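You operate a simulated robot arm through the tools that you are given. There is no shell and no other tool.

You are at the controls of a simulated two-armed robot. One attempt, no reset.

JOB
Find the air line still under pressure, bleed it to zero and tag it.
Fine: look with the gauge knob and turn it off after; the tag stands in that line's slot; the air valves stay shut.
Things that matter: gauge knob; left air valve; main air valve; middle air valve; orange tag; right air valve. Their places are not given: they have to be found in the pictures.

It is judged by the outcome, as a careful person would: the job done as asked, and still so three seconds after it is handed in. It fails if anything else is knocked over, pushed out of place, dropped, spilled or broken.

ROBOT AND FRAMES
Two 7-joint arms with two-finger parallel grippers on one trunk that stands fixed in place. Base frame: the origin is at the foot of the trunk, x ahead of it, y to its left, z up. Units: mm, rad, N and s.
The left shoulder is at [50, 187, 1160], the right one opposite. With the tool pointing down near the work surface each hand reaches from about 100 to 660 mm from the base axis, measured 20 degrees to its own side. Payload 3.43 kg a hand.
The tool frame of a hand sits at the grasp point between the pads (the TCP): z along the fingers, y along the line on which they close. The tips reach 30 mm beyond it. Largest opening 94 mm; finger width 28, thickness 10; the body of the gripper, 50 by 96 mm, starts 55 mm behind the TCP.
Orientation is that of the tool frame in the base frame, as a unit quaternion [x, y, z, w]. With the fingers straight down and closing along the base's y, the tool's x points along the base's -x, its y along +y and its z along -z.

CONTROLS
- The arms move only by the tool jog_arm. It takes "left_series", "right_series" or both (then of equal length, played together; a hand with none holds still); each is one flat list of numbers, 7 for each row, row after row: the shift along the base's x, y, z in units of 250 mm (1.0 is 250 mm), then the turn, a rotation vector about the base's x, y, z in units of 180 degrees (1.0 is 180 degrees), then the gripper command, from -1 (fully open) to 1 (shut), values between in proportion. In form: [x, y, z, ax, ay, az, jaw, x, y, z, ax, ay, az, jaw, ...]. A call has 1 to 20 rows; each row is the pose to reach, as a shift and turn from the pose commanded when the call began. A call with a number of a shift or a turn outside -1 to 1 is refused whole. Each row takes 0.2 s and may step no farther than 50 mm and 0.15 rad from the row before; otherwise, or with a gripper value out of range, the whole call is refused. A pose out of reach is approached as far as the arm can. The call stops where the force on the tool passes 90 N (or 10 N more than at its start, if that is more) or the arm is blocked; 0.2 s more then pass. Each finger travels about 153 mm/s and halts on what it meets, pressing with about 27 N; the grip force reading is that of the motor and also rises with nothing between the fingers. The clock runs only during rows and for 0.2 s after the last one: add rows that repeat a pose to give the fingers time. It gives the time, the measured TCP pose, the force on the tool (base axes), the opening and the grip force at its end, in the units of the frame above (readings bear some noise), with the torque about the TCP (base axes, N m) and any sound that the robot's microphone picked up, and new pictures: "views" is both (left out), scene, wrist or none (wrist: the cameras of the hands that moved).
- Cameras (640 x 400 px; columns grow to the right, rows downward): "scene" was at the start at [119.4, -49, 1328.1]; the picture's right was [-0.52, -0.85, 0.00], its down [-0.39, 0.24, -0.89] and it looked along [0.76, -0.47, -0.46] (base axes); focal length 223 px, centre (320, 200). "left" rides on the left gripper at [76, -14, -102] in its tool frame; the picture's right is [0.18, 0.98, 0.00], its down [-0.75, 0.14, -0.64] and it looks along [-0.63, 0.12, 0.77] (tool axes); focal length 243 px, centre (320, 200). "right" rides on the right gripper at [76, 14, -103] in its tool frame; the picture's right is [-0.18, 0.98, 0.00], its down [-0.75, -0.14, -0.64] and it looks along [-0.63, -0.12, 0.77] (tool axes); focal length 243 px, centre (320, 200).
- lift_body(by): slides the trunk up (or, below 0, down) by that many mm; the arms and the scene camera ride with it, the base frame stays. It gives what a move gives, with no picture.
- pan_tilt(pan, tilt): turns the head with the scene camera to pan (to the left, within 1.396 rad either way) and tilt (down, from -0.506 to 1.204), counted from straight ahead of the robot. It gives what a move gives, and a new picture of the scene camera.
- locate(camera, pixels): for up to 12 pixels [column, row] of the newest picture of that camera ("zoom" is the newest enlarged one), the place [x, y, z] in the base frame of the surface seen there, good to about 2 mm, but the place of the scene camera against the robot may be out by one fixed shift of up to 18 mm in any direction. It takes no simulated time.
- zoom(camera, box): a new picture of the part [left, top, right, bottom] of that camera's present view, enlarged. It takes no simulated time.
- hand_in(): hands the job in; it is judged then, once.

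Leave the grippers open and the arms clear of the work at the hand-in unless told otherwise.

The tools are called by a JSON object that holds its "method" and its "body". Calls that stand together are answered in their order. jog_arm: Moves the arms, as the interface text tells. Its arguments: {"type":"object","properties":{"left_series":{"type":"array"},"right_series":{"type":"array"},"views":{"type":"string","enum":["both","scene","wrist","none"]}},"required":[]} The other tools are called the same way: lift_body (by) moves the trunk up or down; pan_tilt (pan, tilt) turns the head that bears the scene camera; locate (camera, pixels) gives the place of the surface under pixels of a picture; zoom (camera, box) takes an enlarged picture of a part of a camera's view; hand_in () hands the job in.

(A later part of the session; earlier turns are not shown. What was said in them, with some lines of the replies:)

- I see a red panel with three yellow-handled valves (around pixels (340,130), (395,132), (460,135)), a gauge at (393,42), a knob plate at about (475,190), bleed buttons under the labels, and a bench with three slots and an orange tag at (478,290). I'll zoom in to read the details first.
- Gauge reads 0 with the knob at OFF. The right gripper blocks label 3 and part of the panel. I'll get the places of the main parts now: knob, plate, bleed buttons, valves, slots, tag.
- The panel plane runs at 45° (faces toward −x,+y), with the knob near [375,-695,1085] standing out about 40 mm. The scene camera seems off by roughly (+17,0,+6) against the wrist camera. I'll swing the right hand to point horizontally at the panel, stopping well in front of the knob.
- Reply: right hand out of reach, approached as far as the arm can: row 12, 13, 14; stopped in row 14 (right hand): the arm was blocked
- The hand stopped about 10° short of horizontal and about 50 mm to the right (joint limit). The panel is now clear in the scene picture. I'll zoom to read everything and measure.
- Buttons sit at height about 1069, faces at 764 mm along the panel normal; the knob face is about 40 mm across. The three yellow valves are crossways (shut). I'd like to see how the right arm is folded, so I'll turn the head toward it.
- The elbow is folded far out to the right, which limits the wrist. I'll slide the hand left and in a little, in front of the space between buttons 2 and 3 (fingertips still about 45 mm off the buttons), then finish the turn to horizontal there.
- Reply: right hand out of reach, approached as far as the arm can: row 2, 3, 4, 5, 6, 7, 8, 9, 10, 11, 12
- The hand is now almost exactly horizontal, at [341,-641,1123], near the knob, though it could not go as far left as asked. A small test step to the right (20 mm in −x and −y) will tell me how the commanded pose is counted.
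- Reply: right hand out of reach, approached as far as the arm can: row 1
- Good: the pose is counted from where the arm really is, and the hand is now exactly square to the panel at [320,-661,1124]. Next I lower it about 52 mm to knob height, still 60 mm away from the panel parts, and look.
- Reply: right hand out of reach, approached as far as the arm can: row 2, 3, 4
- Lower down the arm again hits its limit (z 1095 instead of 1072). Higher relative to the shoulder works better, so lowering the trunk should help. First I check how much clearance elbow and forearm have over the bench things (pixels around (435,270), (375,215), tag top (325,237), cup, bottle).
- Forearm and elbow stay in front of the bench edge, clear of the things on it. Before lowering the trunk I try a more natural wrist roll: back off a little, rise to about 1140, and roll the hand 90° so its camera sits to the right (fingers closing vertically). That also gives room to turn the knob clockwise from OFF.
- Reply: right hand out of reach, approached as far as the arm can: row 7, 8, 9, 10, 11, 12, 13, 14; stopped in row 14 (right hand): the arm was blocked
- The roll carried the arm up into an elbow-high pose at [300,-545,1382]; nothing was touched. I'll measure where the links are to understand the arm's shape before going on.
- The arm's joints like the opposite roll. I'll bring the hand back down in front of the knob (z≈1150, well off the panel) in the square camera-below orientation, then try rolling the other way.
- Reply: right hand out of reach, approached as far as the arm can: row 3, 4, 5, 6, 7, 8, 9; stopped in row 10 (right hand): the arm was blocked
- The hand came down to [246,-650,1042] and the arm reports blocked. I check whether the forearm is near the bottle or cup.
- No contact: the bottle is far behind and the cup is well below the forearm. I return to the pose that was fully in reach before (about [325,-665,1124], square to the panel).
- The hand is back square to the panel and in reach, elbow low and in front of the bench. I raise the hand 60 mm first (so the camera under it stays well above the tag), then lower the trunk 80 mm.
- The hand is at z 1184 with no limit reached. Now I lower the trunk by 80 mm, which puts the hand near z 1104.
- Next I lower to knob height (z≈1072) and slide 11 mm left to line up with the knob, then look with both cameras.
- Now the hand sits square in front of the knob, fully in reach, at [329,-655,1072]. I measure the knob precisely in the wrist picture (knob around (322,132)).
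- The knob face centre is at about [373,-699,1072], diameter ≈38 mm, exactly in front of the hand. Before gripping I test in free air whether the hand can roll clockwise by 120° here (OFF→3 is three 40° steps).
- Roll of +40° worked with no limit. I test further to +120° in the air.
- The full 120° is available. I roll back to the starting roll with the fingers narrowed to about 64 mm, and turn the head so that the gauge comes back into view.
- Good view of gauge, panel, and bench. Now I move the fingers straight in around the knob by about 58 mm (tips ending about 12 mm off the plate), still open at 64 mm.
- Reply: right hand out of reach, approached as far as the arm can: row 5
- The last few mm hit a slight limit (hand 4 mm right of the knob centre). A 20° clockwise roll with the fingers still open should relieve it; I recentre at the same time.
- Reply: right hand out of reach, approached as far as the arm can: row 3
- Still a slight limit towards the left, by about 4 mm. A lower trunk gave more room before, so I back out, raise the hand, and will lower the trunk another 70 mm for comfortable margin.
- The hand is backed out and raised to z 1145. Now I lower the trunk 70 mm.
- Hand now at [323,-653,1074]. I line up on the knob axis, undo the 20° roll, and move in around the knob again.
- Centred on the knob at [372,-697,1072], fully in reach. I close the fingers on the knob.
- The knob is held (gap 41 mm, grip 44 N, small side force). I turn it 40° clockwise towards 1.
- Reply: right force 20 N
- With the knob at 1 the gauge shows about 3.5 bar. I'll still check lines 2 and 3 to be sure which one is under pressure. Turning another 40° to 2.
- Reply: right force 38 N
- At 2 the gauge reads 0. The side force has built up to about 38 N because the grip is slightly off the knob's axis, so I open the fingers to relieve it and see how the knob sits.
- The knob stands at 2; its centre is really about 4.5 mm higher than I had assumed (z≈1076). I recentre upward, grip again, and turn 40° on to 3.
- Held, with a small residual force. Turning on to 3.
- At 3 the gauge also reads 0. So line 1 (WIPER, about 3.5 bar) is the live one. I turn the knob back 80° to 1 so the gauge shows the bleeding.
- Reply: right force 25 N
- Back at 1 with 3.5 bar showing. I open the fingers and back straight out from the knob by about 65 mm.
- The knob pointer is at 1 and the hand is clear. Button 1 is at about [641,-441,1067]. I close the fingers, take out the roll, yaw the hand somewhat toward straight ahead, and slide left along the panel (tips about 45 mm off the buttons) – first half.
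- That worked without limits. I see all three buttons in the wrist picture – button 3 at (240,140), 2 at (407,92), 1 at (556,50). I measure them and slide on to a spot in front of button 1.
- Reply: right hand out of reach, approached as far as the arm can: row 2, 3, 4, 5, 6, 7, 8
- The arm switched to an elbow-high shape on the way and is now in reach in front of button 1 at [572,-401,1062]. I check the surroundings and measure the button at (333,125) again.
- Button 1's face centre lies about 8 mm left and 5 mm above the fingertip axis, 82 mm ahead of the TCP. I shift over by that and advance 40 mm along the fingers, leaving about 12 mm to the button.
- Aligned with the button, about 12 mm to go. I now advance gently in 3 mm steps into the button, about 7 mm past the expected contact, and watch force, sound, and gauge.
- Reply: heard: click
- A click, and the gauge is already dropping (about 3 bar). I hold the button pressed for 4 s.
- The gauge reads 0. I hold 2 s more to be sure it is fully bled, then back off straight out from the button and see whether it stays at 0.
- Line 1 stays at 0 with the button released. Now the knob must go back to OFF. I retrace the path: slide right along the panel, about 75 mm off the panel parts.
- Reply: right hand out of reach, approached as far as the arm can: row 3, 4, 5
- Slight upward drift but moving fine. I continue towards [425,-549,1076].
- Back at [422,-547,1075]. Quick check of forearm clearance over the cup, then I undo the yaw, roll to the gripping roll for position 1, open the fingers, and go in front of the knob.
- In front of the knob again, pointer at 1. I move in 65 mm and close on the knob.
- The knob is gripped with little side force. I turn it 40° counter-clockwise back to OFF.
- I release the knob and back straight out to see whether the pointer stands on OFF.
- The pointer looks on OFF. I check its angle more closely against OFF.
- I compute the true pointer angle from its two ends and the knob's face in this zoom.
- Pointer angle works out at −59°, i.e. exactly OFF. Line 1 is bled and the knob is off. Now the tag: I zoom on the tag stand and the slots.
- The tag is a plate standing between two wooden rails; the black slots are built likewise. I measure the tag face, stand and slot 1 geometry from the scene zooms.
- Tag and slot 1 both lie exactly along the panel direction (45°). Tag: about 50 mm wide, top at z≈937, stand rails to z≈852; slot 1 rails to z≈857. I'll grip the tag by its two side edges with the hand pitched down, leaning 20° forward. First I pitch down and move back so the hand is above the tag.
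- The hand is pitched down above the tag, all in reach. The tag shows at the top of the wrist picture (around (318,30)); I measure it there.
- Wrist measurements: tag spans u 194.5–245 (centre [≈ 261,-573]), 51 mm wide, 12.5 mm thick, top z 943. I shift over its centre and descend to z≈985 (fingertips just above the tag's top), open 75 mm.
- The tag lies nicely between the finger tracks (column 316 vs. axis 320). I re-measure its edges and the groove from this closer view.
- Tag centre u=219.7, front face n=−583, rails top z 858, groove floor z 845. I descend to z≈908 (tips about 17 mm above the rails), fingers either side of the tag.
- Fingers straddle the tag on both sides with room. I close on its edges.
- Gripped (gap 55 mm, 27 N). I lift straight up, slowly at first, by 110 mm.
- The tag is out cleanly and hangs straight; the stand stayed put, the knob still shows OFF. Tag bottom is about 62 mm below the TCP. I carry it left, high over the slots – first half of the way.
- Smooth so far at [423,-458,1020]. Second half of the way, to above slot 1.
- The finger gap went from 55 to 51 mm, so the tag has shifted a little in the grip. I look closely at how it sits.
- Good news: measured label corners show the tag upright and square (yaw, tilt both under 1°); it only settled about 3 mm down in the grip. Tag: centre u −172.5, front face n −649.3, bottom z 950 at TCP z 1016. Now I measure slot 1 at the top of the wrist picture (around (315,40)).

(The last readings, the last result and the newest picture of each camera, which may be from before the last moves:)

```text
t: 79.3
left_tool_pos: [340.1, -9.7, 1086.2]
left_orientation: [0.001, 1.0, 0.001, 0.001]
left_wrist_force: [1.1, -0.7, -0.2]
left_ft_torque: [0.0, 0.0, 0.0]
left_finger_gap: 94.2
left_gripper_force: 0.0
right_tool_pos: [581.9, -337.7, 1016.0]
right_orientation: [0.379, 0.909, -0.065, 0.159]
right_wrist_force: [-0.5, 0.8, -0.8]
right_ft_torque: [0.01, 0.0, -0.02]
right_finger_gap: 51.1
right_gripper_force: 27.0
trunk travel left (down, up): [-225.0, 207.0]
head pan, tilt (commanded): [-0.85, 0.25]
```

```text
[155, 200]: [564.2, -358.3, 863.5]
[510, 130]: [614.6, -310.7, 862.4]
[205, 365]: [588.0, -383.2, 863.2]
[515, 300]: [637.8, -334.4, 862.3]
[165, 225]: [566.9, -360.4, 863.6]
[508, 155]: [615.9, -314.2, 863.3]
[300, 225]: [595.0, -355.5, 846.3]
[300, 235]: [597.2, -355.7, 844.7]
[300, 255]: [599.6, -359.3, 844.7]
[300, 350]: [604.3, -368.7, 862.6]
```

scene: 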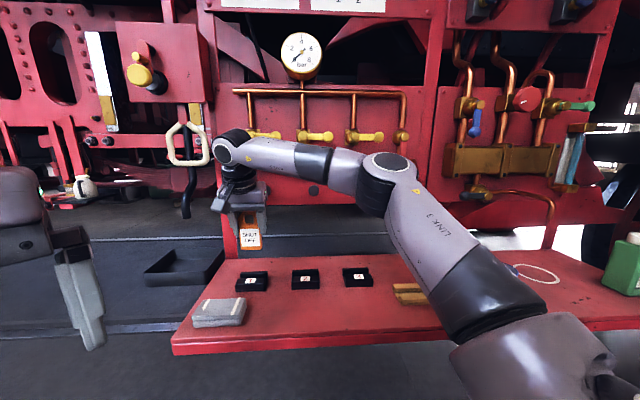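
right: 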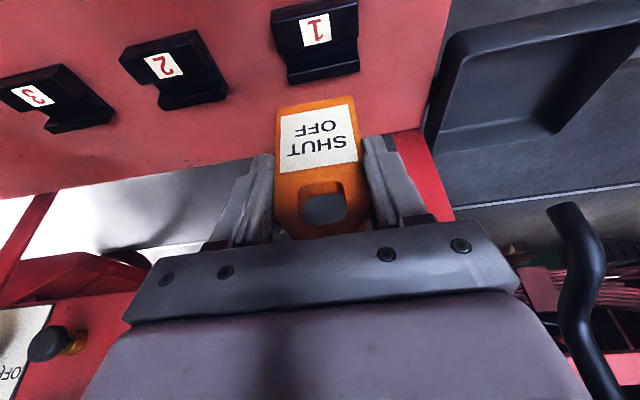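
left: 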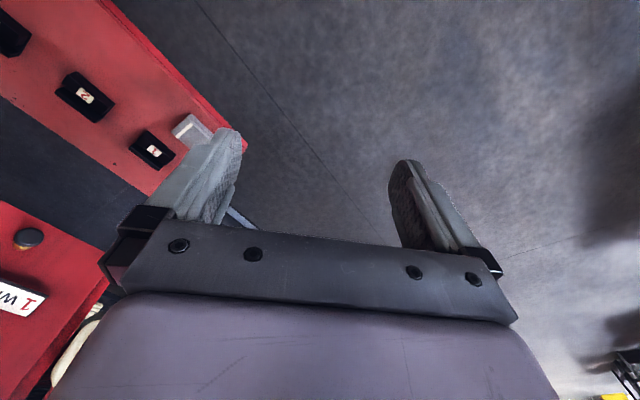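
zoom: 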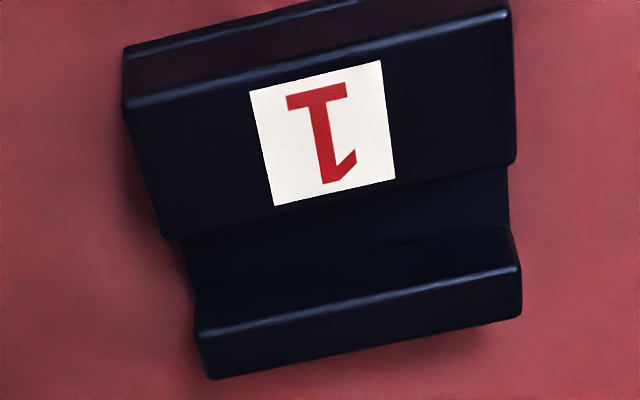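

Slot 1: rails top z 863.4, groove floor z 845.5, groove from n≈−659 to −680 (centre −669.5), length u −215 to −145 (centre −180). So I shift the tag 7.5 mm left and 14 mm toward the panel, and lower until its bottom is about 8 mm above the rails.

{"method": "jog_arm", "body": {"right_series": [0.0304, -0.0092, 0, 0, 0, 0, 1, 0.0608, -0.0184, 0, 0, 0, 0, 1, 0.0608, -0.0184, -0.052, 0, 0, 0, 1, 0.0608, -0.0184, -0.104, 0, 0, 0, 1, 0.0608, -0.0184, -0.156, 0, 0, 0, 1, 0.0608, -0.0184, -0.208, 0, 0, 0, 1, 0.0608, -0.0184, -0.26, 0, 0, 0, 1, 0.0608, -0.0184, -0.312, 0, 0, 0, 1], "views": "both"}}

{"method": "zoom", "body": {"camera": "right", "box": [240, 40, 400, 200]}}

{"method": "zoom", "body": {"camera": "scene", "box": [190, 200, 320, 310]}}

```text
t: 81.1
left_tool_pos: [340.3, -9.8, 1085.6]
left_orientation: [0.001, 1.0, 0.0, 0.001]
left_wrist_force: [0.4, 0.1, -0.1]
left_ft_torque: [-0.03, 0.0, -0.02]
left_finger_gap: 94.0
left_gripper_force: 0.1
right_tool_pos: [597.6, -340.8, 940.7]
right_orientation: [0.378, 0.909, -0.064, 0.162]
right_wrist_force: [-0.2, 0.0, -0.7]
right_ft_torque: [0.0, 0.0, 0.04]
right_finger_gap: 51.6
right_gripper_force: 27.0
right hand out of reach, approached as far as the arm can: row 2
trunk travel left (down, up): [-225.0, 207.0]
head pan, tilt (commanded): [-0.85, 0.25]
```

scene: 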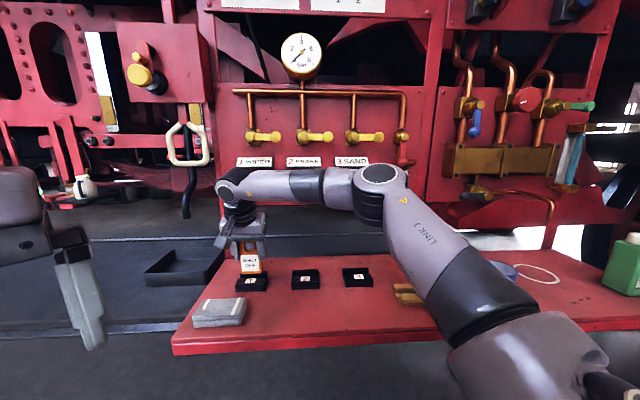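
right: 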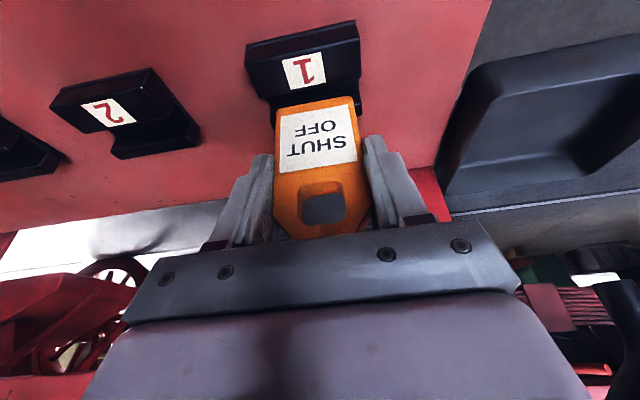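

```text
2.50 times, centred on (320, 120) of right
```

zoom: 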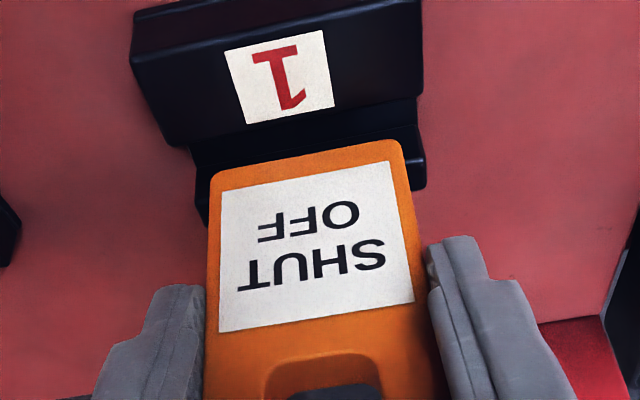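

```text
3.64 times, centred on (255, 255) of scene
```

zoom: 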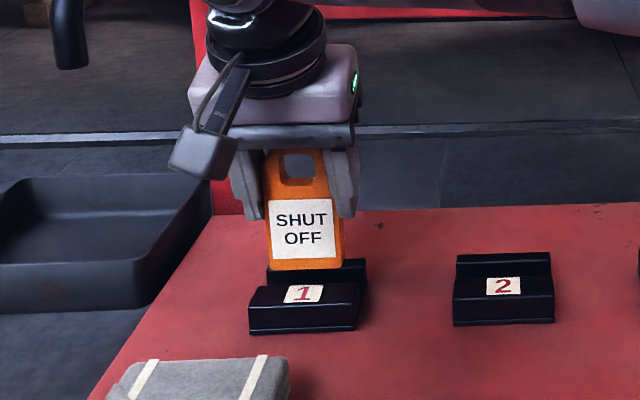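

Measure the tag's bottom edge against the groove edges from this closer view.

{"method": "zoom", "body": {"camera": "right", "box": [255, 60, 375, 160]}}

{"method": "locate", "body": {"camera": "zoom", "pixels": [[140, 230], [470, 165], [290, 195], [180, 175], [480, 150], [130, 120], [490, 40], [120, 200], [500, 130], [160, 270], [470, 220], [290, 178]]}}

```text
4.00 times, centred on (315, 110) of right
```

zoom: 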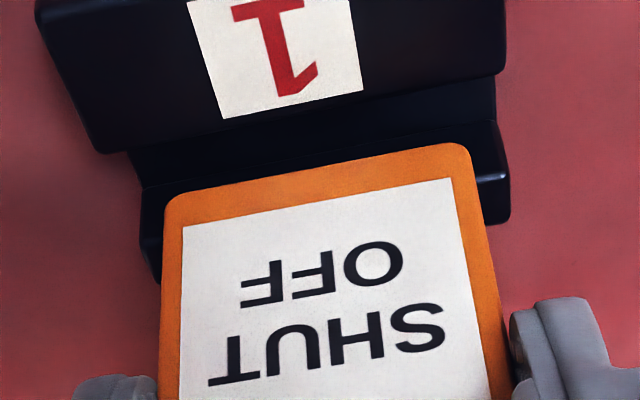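

```text
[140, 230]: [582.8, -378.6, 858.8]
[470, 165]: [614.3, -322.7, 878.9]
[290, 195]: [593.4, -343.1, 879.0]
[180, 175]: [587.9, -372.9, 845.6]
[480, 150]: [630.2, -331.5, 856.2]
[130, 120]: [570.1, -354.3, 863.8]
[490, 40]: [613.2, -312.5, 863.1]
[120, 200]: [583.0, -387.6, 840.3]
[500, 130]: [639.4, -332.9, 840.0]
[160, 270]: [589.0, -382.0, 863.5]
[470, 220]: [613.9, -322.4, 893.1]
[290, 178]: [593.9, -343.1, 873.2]
```

The tag's bottom (front n −662.4, back −675) is centred over the groove (−659…−680), bottom at z≈872. I lower 23 mm into the groove, leaving about 3 mm.

{"method": "jog_arm", "body": {"right_series": [0, 0, -0.02, 0, 0, 0, 1, 0, 0, -0.04, 0, 0, 0, 1, 0, 0, -0.06, 0, 0, 0, 1, 0, 0, -0.08, 0, 0, 0, 1, 0, 0, -0.092, 0, 0, 0, 1], "views": "both"}}

{"method": "zoom", "body": {"camera": "right", "box": [240, 40, 400, 200]}}

{"method": "zoom", "body": {"camera": "scene", "box": [190, 200, 320, 310]}}

```text
t: 82.3
left_tool_pos: [341.1, -8.5, 1085.5]
left_orientation: [0.001, 1.0, 0.001, 0.001]
left_wrist_force: [-0.7, -1.0, -0.5]
left_ft_torque: [0.01, -0.02, -0.02]
left_finger_gap: 93.9
left_gripper_force: 0.1
right_tool_pos: [597.2, -341.9, 917.5]
right_orientation: [0.379, 0.909, -0.065, 0.161]
right_wrist_force: [-0.7, -0.2, -1.1]
right_ft_torque: [0.0, -0.01, -0.01]
right_finger_gap: 51.6
right_gripper_force: 26.9
trunk travel left (down, up): [-225.0, 207.0]
head pan, tilt (commanded): [-0.85, 0.25]
```

scene: 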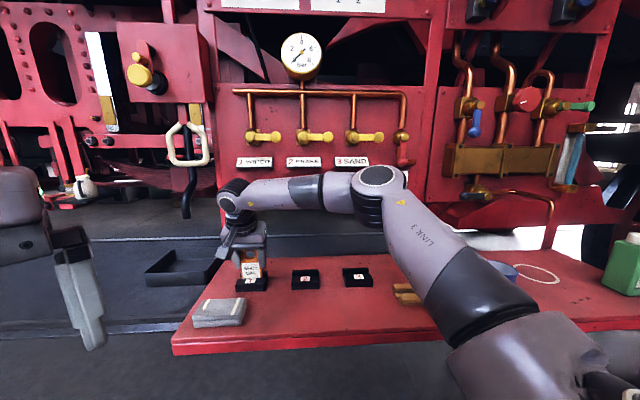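
right: 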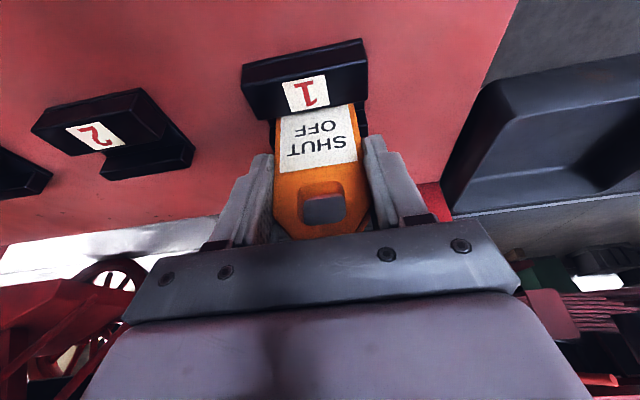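

```text
2.50 times, centred on (320, 120) of right
```

zoom: 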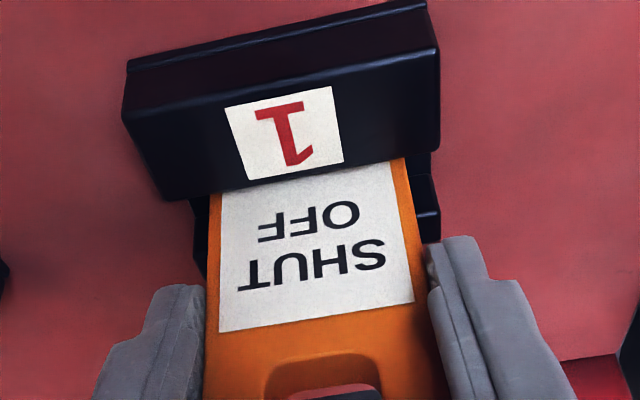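

```text
3.64 times, centred on (255, 255) of scene
```

zoom: 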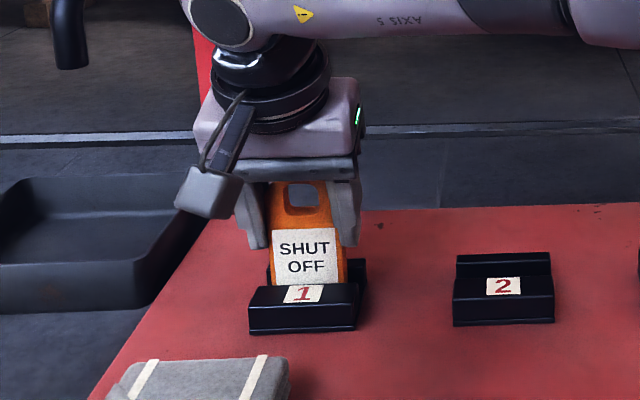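

The tag's lower end is inside the groove, no contact yet. I lower in 1 mm steps, 4 mm more.

{"method": "jog_arm", "body": {"right_series": [0, 0, -0.004, 0, 0, 0, 1, 0, 0, -0.008, 0, 0, 0, 1, 0, 0, -0.012, 0, 0, 0, 1, 0, 0, -0.016, 0, 0, 0, 1], "views": "none"}}

```text
t: 83.3
left_tool_pos: [340.1, -8.5, 1085.6]
left_orientation: [0.001, 1.0, 0.001, 0.001]
left_wrist_force: [-0.7, -0.3, -0.7]
left_ft_torque: [-0.01, 0.01, -0.02]
left_finger_gap: 93.9
left_gripper_force: 0.1
right_tool_pos: [597.5, -341.2, 914.3]
right_orientation: [0.378, 0.909, -0.065, 0.161]
right_wrist_force: [-0.2, -0.2, 0.8]
right_ft_torque: [-0.06, 0.05, 0.02]
right_finger_gap: 51.5
right_gripper_force: 26.8
trunk travel left (down, up): [-225.0, 207.0]
head pan, tilt (commanded): [-0.85, 0.25]
```

No contact force yet (z 914). I continue in 1 mm steps, 4 mm more, watching the force.

{"method": "jog_arm", "body": {"right_series": [0, 0, -0.004, 0, 0, 0, 1, 0, 0, -0.008, 0, 0, 0, 1, 0, 0, -0.012, 0, 0, 0, 1], "views": "wrist"}}

```text
t: 84.1
left_tool_pos: [340.9, -8.7, 1086.3]
left_orientation: [0.001, 1.0, 0.0, 0.001]
left_wrist_force: [-0.1, 1.3, 0.6]
left_ft_torque: [0.02, 0.03, 0.03]
left_finger_gap: 94.1
left_gripper_force: 0.0
right_tool_pos: [597.2, -341.0, 914.4]
right_orientation: [0.379, 0.909, -0.064, 0.164]
right_wrist_force: [1.5, -2.0, 15.7]
right_ft_torque: [-0.43, 0.15, 0.02]
right_finger_gap: 51.6
right_gripper_force: 27.3
trunk travel left (down, up): [-225.0, 207.0]
head pan, tilt (commanded): [-0.85, 0.25]
```

right: 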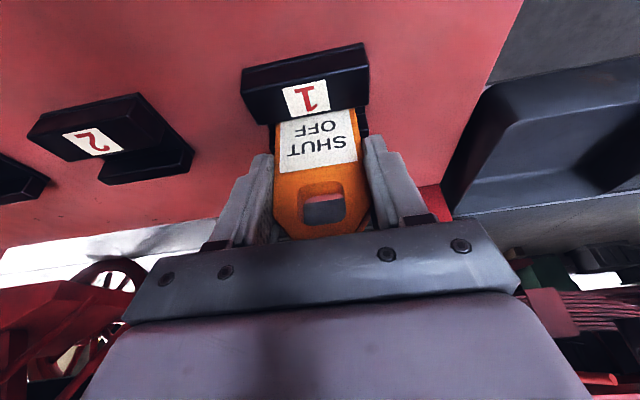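

Contact: 16 N upward – the tag stands on the groove floor. I ease up 2 mm to take the load off and then open the fingers gradually.

{"method": "jog_arm", "body": {"right_series": [0, 0, 0.008, 0, 0, 0, 1, 0, 0, 0.008, 0, 0, 0, -0.15, 0, 0, 0.008, 0, 0, 0, -0.2, 0, 0, 0.008, 0, 0, 0, -0.3, 0, 0, 0.008, 0, 0, 0, -0.45, 0, 0, 0.008, 0, 0, 0, -0.6, 0, 0, 0.008, 0, 0, 0, -0.6], "views": "both"}}

{"method": "zoom", "body": {"camera": "right", "box": [220, 40, 420, 240]}}

{"method": "zoom", "body": {"camera": "scene", "box": [190, 200, 320, 310]}}

```text
t: 85.7
left_tool_pos: [341.0, -8.4, 1086.0]
left_orientation: [0.001, 1.0, 0.0, 0.001]
left_wrist_force: [0.3, 0.1, -0.8]
left_ft_torque: [0.0, -0.02, 0.0]
left_finger_gap: 94.2
left_gripper_force: 0.0
right_tool_pos: [597.0, -341.9, 912.2]
right_orientation: [0.378, 0.909, -0.065, 0.161]
right_wrist_force: [0.1, 0.4, 0.1]
right_ft_torque: [0.01, 0.01, 0.0]
right_finger_gap: 75.5
right_gripper_force: 0.0
trunk travel left (down, up): [-225.0, 207.0]
head pan, tilt (commanded): [-0.85, 0.25]
```

scene: 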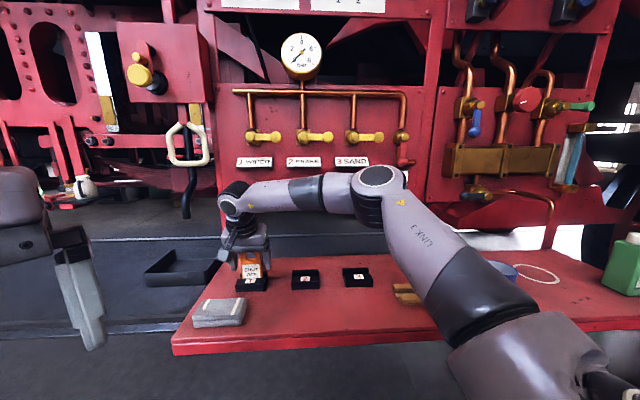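
right: 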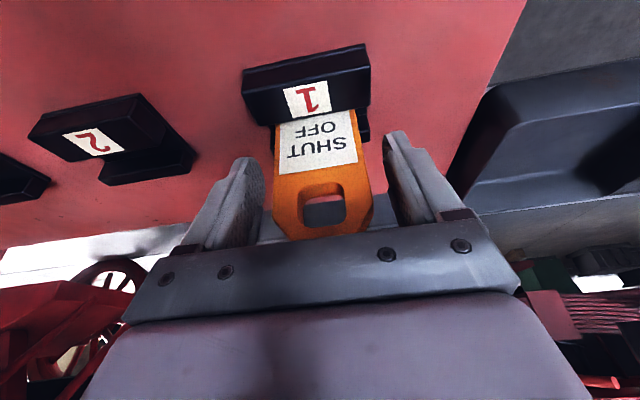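

```text
2.00 times, centred on (320, 140) of right
```

zoom: 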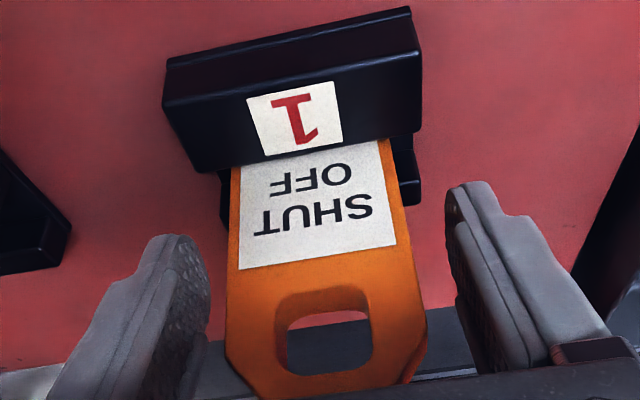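

```text
3.64 times, centred on (255, 255) of scene
```

zoom: 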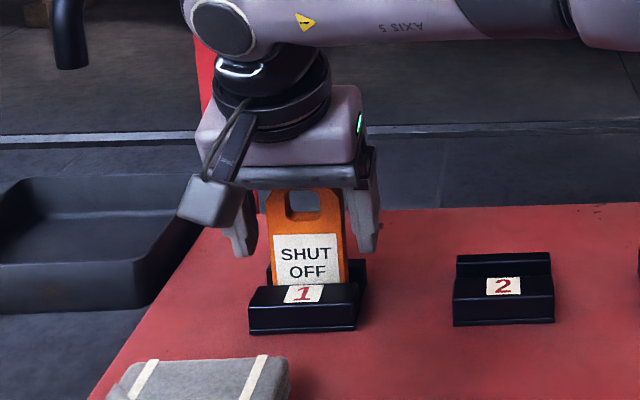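

The tag stands freely in slot 1 with about 12 mm clear on each side. I open a bit more and lift straight up.

{"method": "jog_arm", "body": {"right_series": [0, 0, 0.03, 0, 0, 0, -0.7, 0, 0, 0.07, 0, 0, 0, -0.7, 0, 0, 0.12, 0, 0, 0, -0.7, 0, 0, 0.18, 0, 0, 0, -0.7, 0, 0, 0.25, 0, 0, 0, -0.7, 0, 0, 0.33, 0, 0, 0, -0.7, 0, 0, 0.41, 0, 0, 0, -0.7, 0, 0, 0.5, 0, 0, 0, -0.7], "views": "both"}}

{"method": "zoom", "body": {"camera": "scene", "box": [190, 200, 320, 310]}}

{"method": "zoom", "body": {"camera": "right", "box": [220, 0, 420, 140]}}

```text
t: 87.5
left_tool_pos: [341.4, -9.0, 1085.1]
left_orientation: [0.001, 1.0, 0.0, 0.001]
left_wrist_force: [-0.8, -0.1, -0.1]
left_ft_torque: [0.0, 0.03, -0.03]
left_finger_gap: 93.7
left_gripper_force: 0.1
right_tool_pos: [585.9, -340.0, 1030.1]
right_orientation: [0.379, 0.909, -0.066, 0.161]
right_wrist_force: [-0.4, 0.0, -0.2]
right_ft_torque: [0.0, 0.0, 0.0]
right_finger_gap: 79.7
right_gripper_force: 0.0
right hand out of reach, approached as far as the arm can: row 7, 8
trunk travel left (down, up): [-225.0, 207.0]
head pan, tilt (commanded): [-0.85, 0.25]
```

scene: 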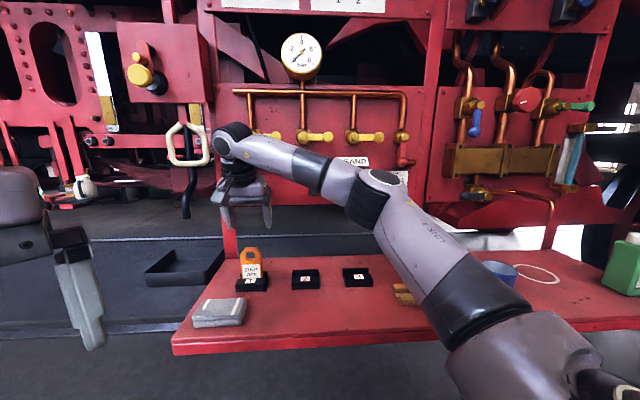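
right: 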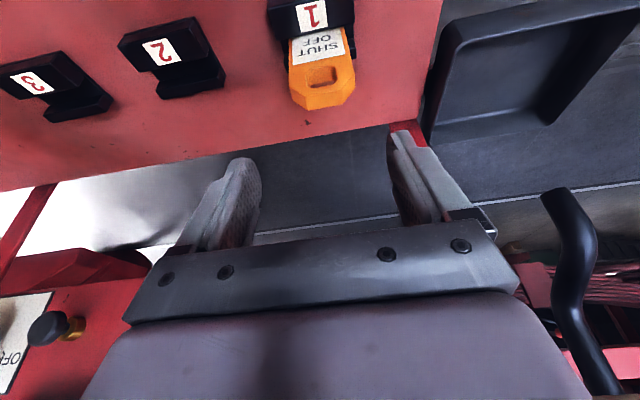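

```text
3.64 times, centred on (255, 255) of scene
```

zoom: 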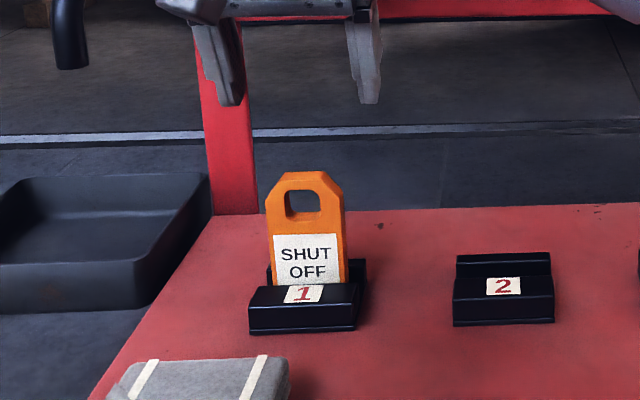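

```text
2.86 times, centred on (320, 70) of right
```

zoom: 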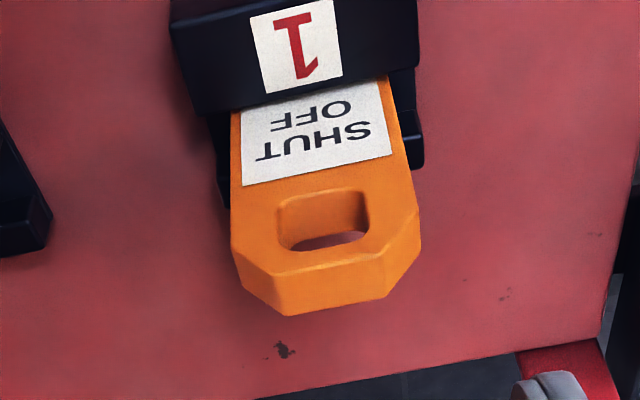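

The tag stands upright in slot 1, hand clear above it. I move the arm away: first back right along the way it came, high over the bench.

{"method": "jog_arm", "body": {"right_series": [-0.064, -0.0472, 0.002, 0, 0, 0, -1, -0.128, -0.0944, 0.004, 0, 0, 0, -1, -0.192, -0.1416, 0.006, 0, 0, 0, -1, -0.256, -0.1888, 0.008, 0, 0, 0, -1, -0.32, -0.236, 0.01, 0, 0, 0, -1, -0.384, -0.2832, 0.012, 0, 0, 0, -1, -0.448, -0.3304, 0.014, 0, 0, 0, -1, -0.512, -0.3776, 0.016, 0, 0, 0, -1, -0.576, -0.4248, 0.018, 0, 0, 0, -1, -0.64, -0.472, 0.02, 0, 0, 0, -1], "views": "scene"}}

```text
t: 89.7
left_tool_pos: [340.6, -8.1, 1084.4]
left_orientation: [0.0, 1.0, 0.0, 0.001]
left_wrist_force: [0.1, 0.4, -0.3]
left_ft_torque: [0.04, -0.02, -0.04]
left_finger_gap: 94.0
left_gripper_force: 0.0
right_tool_pos: [425.7, -458.3, 1035.3]
right_orientation: [0.377, 0.91, -0.065, 0.162]
right_wrist_force: [0.2, -0.9, -0.1]
right_ft_torque: [-0.02, 0.0, -0.02]
right_finger_gap: 94.2
right_gripper_force: 0.2
trunk travel left (down, up): [-225.0, 207.0]
head pan, tilt (commanded): [-0.85, 0.25]
```

scene: 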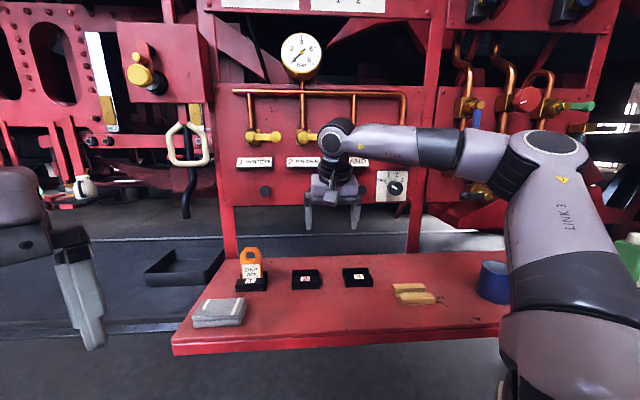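

Now I pull the hand back from the bench and panel and up, towards where it started.

{"method": "jog_arm", "body": {"right_series": [-0.053, 0.039, 0.05, 0, 0, 0, -1, -0.106, 0.078, 0.1, 0, 0, 0, -1, -0.16, 0.116, 0.15, 0, 0, 0, -1, -0.213, 0.155, 0.2, 0, 0, 0, -1, -0.266, 0.194, 0.25, 0, 0, 0, -1, -0.32, 0.232, 0.3, 0, 0, 0, -1], "views": "both"}}

```text
t: 91.1
left_tool_pos: [340.6, -9.5, 1085.1]
left_orientation: [0.001, 1.0, 0.0, 0.001]
left_wrist_force: [-0.2, -0.5, 0.8]
left_ft_torque: [0.02, 0.01, 0.01]
left_finger_gap: 93.9
left_gripper_force: 0.1
right_tool_pos: [345.7, -399.0, 1111.9]
right_orientation: [0.378, 0.91, -0.066, 0.161]
right_wrist_force: [-0.1, -0.1, 0.7]
right_ft_torque: [0.01, 0.0, -0.02]
right_finger_gap: 94.2
right_gripper_force: 0.0
trunk travel left (down, up): [-225.0, 207.0]
head pan, tilt (commanded): [-0.85, 0.25]
```

scene: 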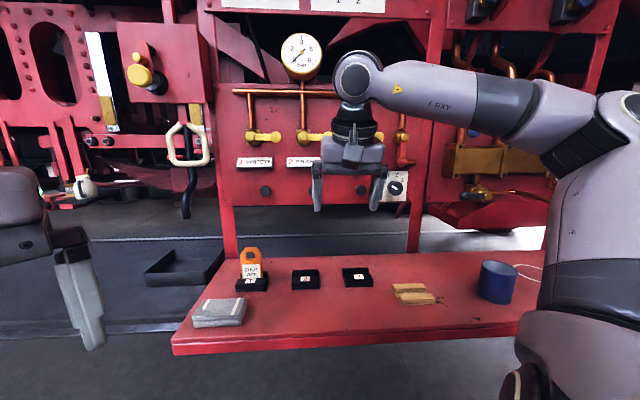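
right: 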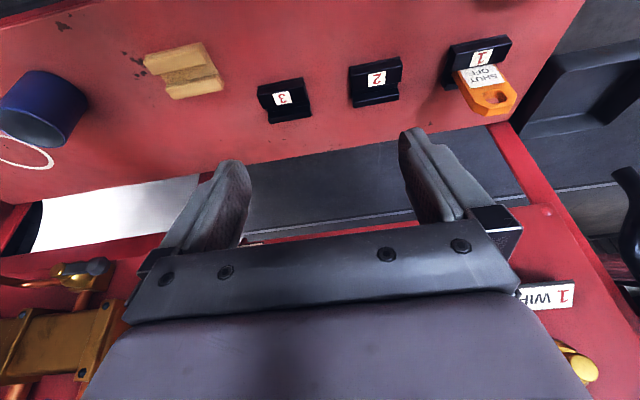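

The arm is clear. Final check of the panel: knob, gauge, valves, and the tag.

{"method": "zoom", "body": {"camera": "scene", "box": [220, 20, 440, 220]}}

{"method": "zoom", "body": {"camera": "scene", "box": [380, 110, 430, 210]}}

{"method": "zoom", "body": {"camera": "scene", "box": [180, 230, 540, 350]}}

```text
2.00 times, centred on (330, 120) of scene
```

zoom: 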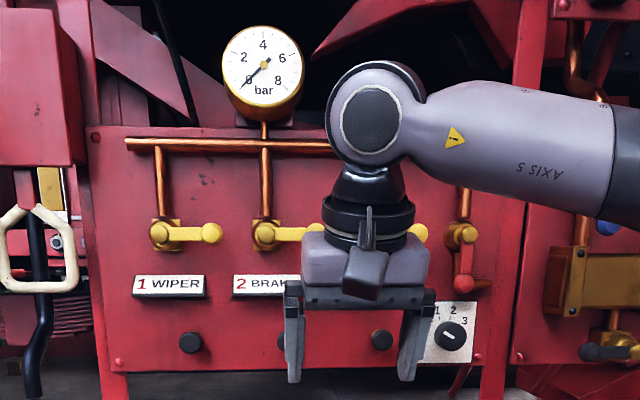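

```text
4.00 times, centred on (405, 160) of scene
```

zoom: 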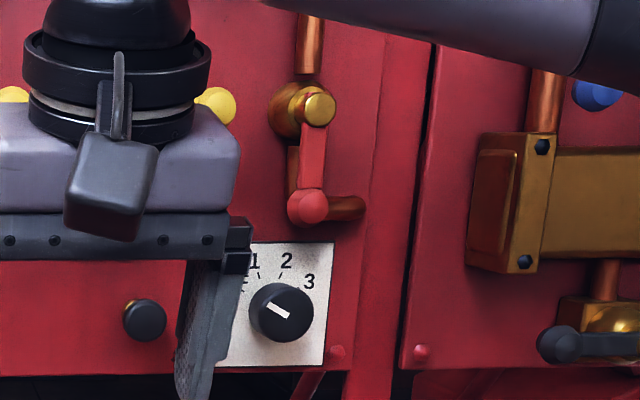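

```text
1.78 times, centred on (360, 290) of scene
```

zoom: 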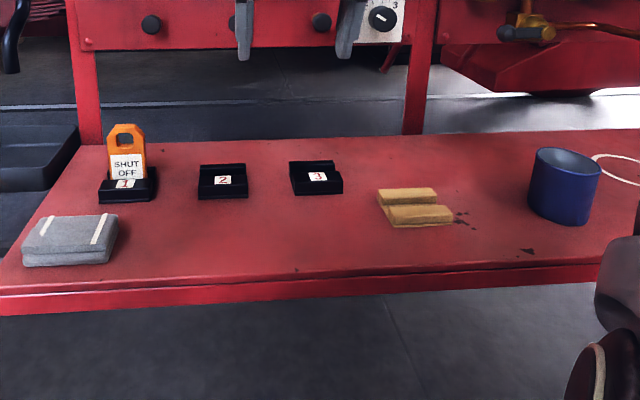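

Everything is as wanted. The gauge is at 0 and the knob is at OFF. All valves are as they were, and the bleed buttons are out. The tag stands upright in slot 1, nothing else has moved, both grippers are open, and the arms are clear. I hand in.

{"method": "hand_in", "body": {}}

```text
The job is handed in.
```

Line 1 (WIPER) was the line still under pressure. It is now bled to zero, tagged and handed in; no verdict has come back yet.

- **Finding it:** With the gauge knob at 1 the gauge read about 3.5 bar. Lines 2 and 3 both read 0.
- **Bleeding:** I held line 1's black button (under the WIPER label) for about 7 s. The gauge fell to 0, and it stayed there after I let go.
- **Gauge knob:** Back on OFF. Its pointer measured at −59°, with OFF at about −60°.
- **Tag:** The orange tag stands upright in slot 1.
- **Valves:** I did not touch any of the four air valves. The three yellow levers sit crossways, which is shut. The red main lever hangs down, in line with its pipe, as it was at the start. I took that as shut because the job says the valves stay shut.

Nothing else moved that I could see. Both grippers are open and the arms are clear of the bench and panel.
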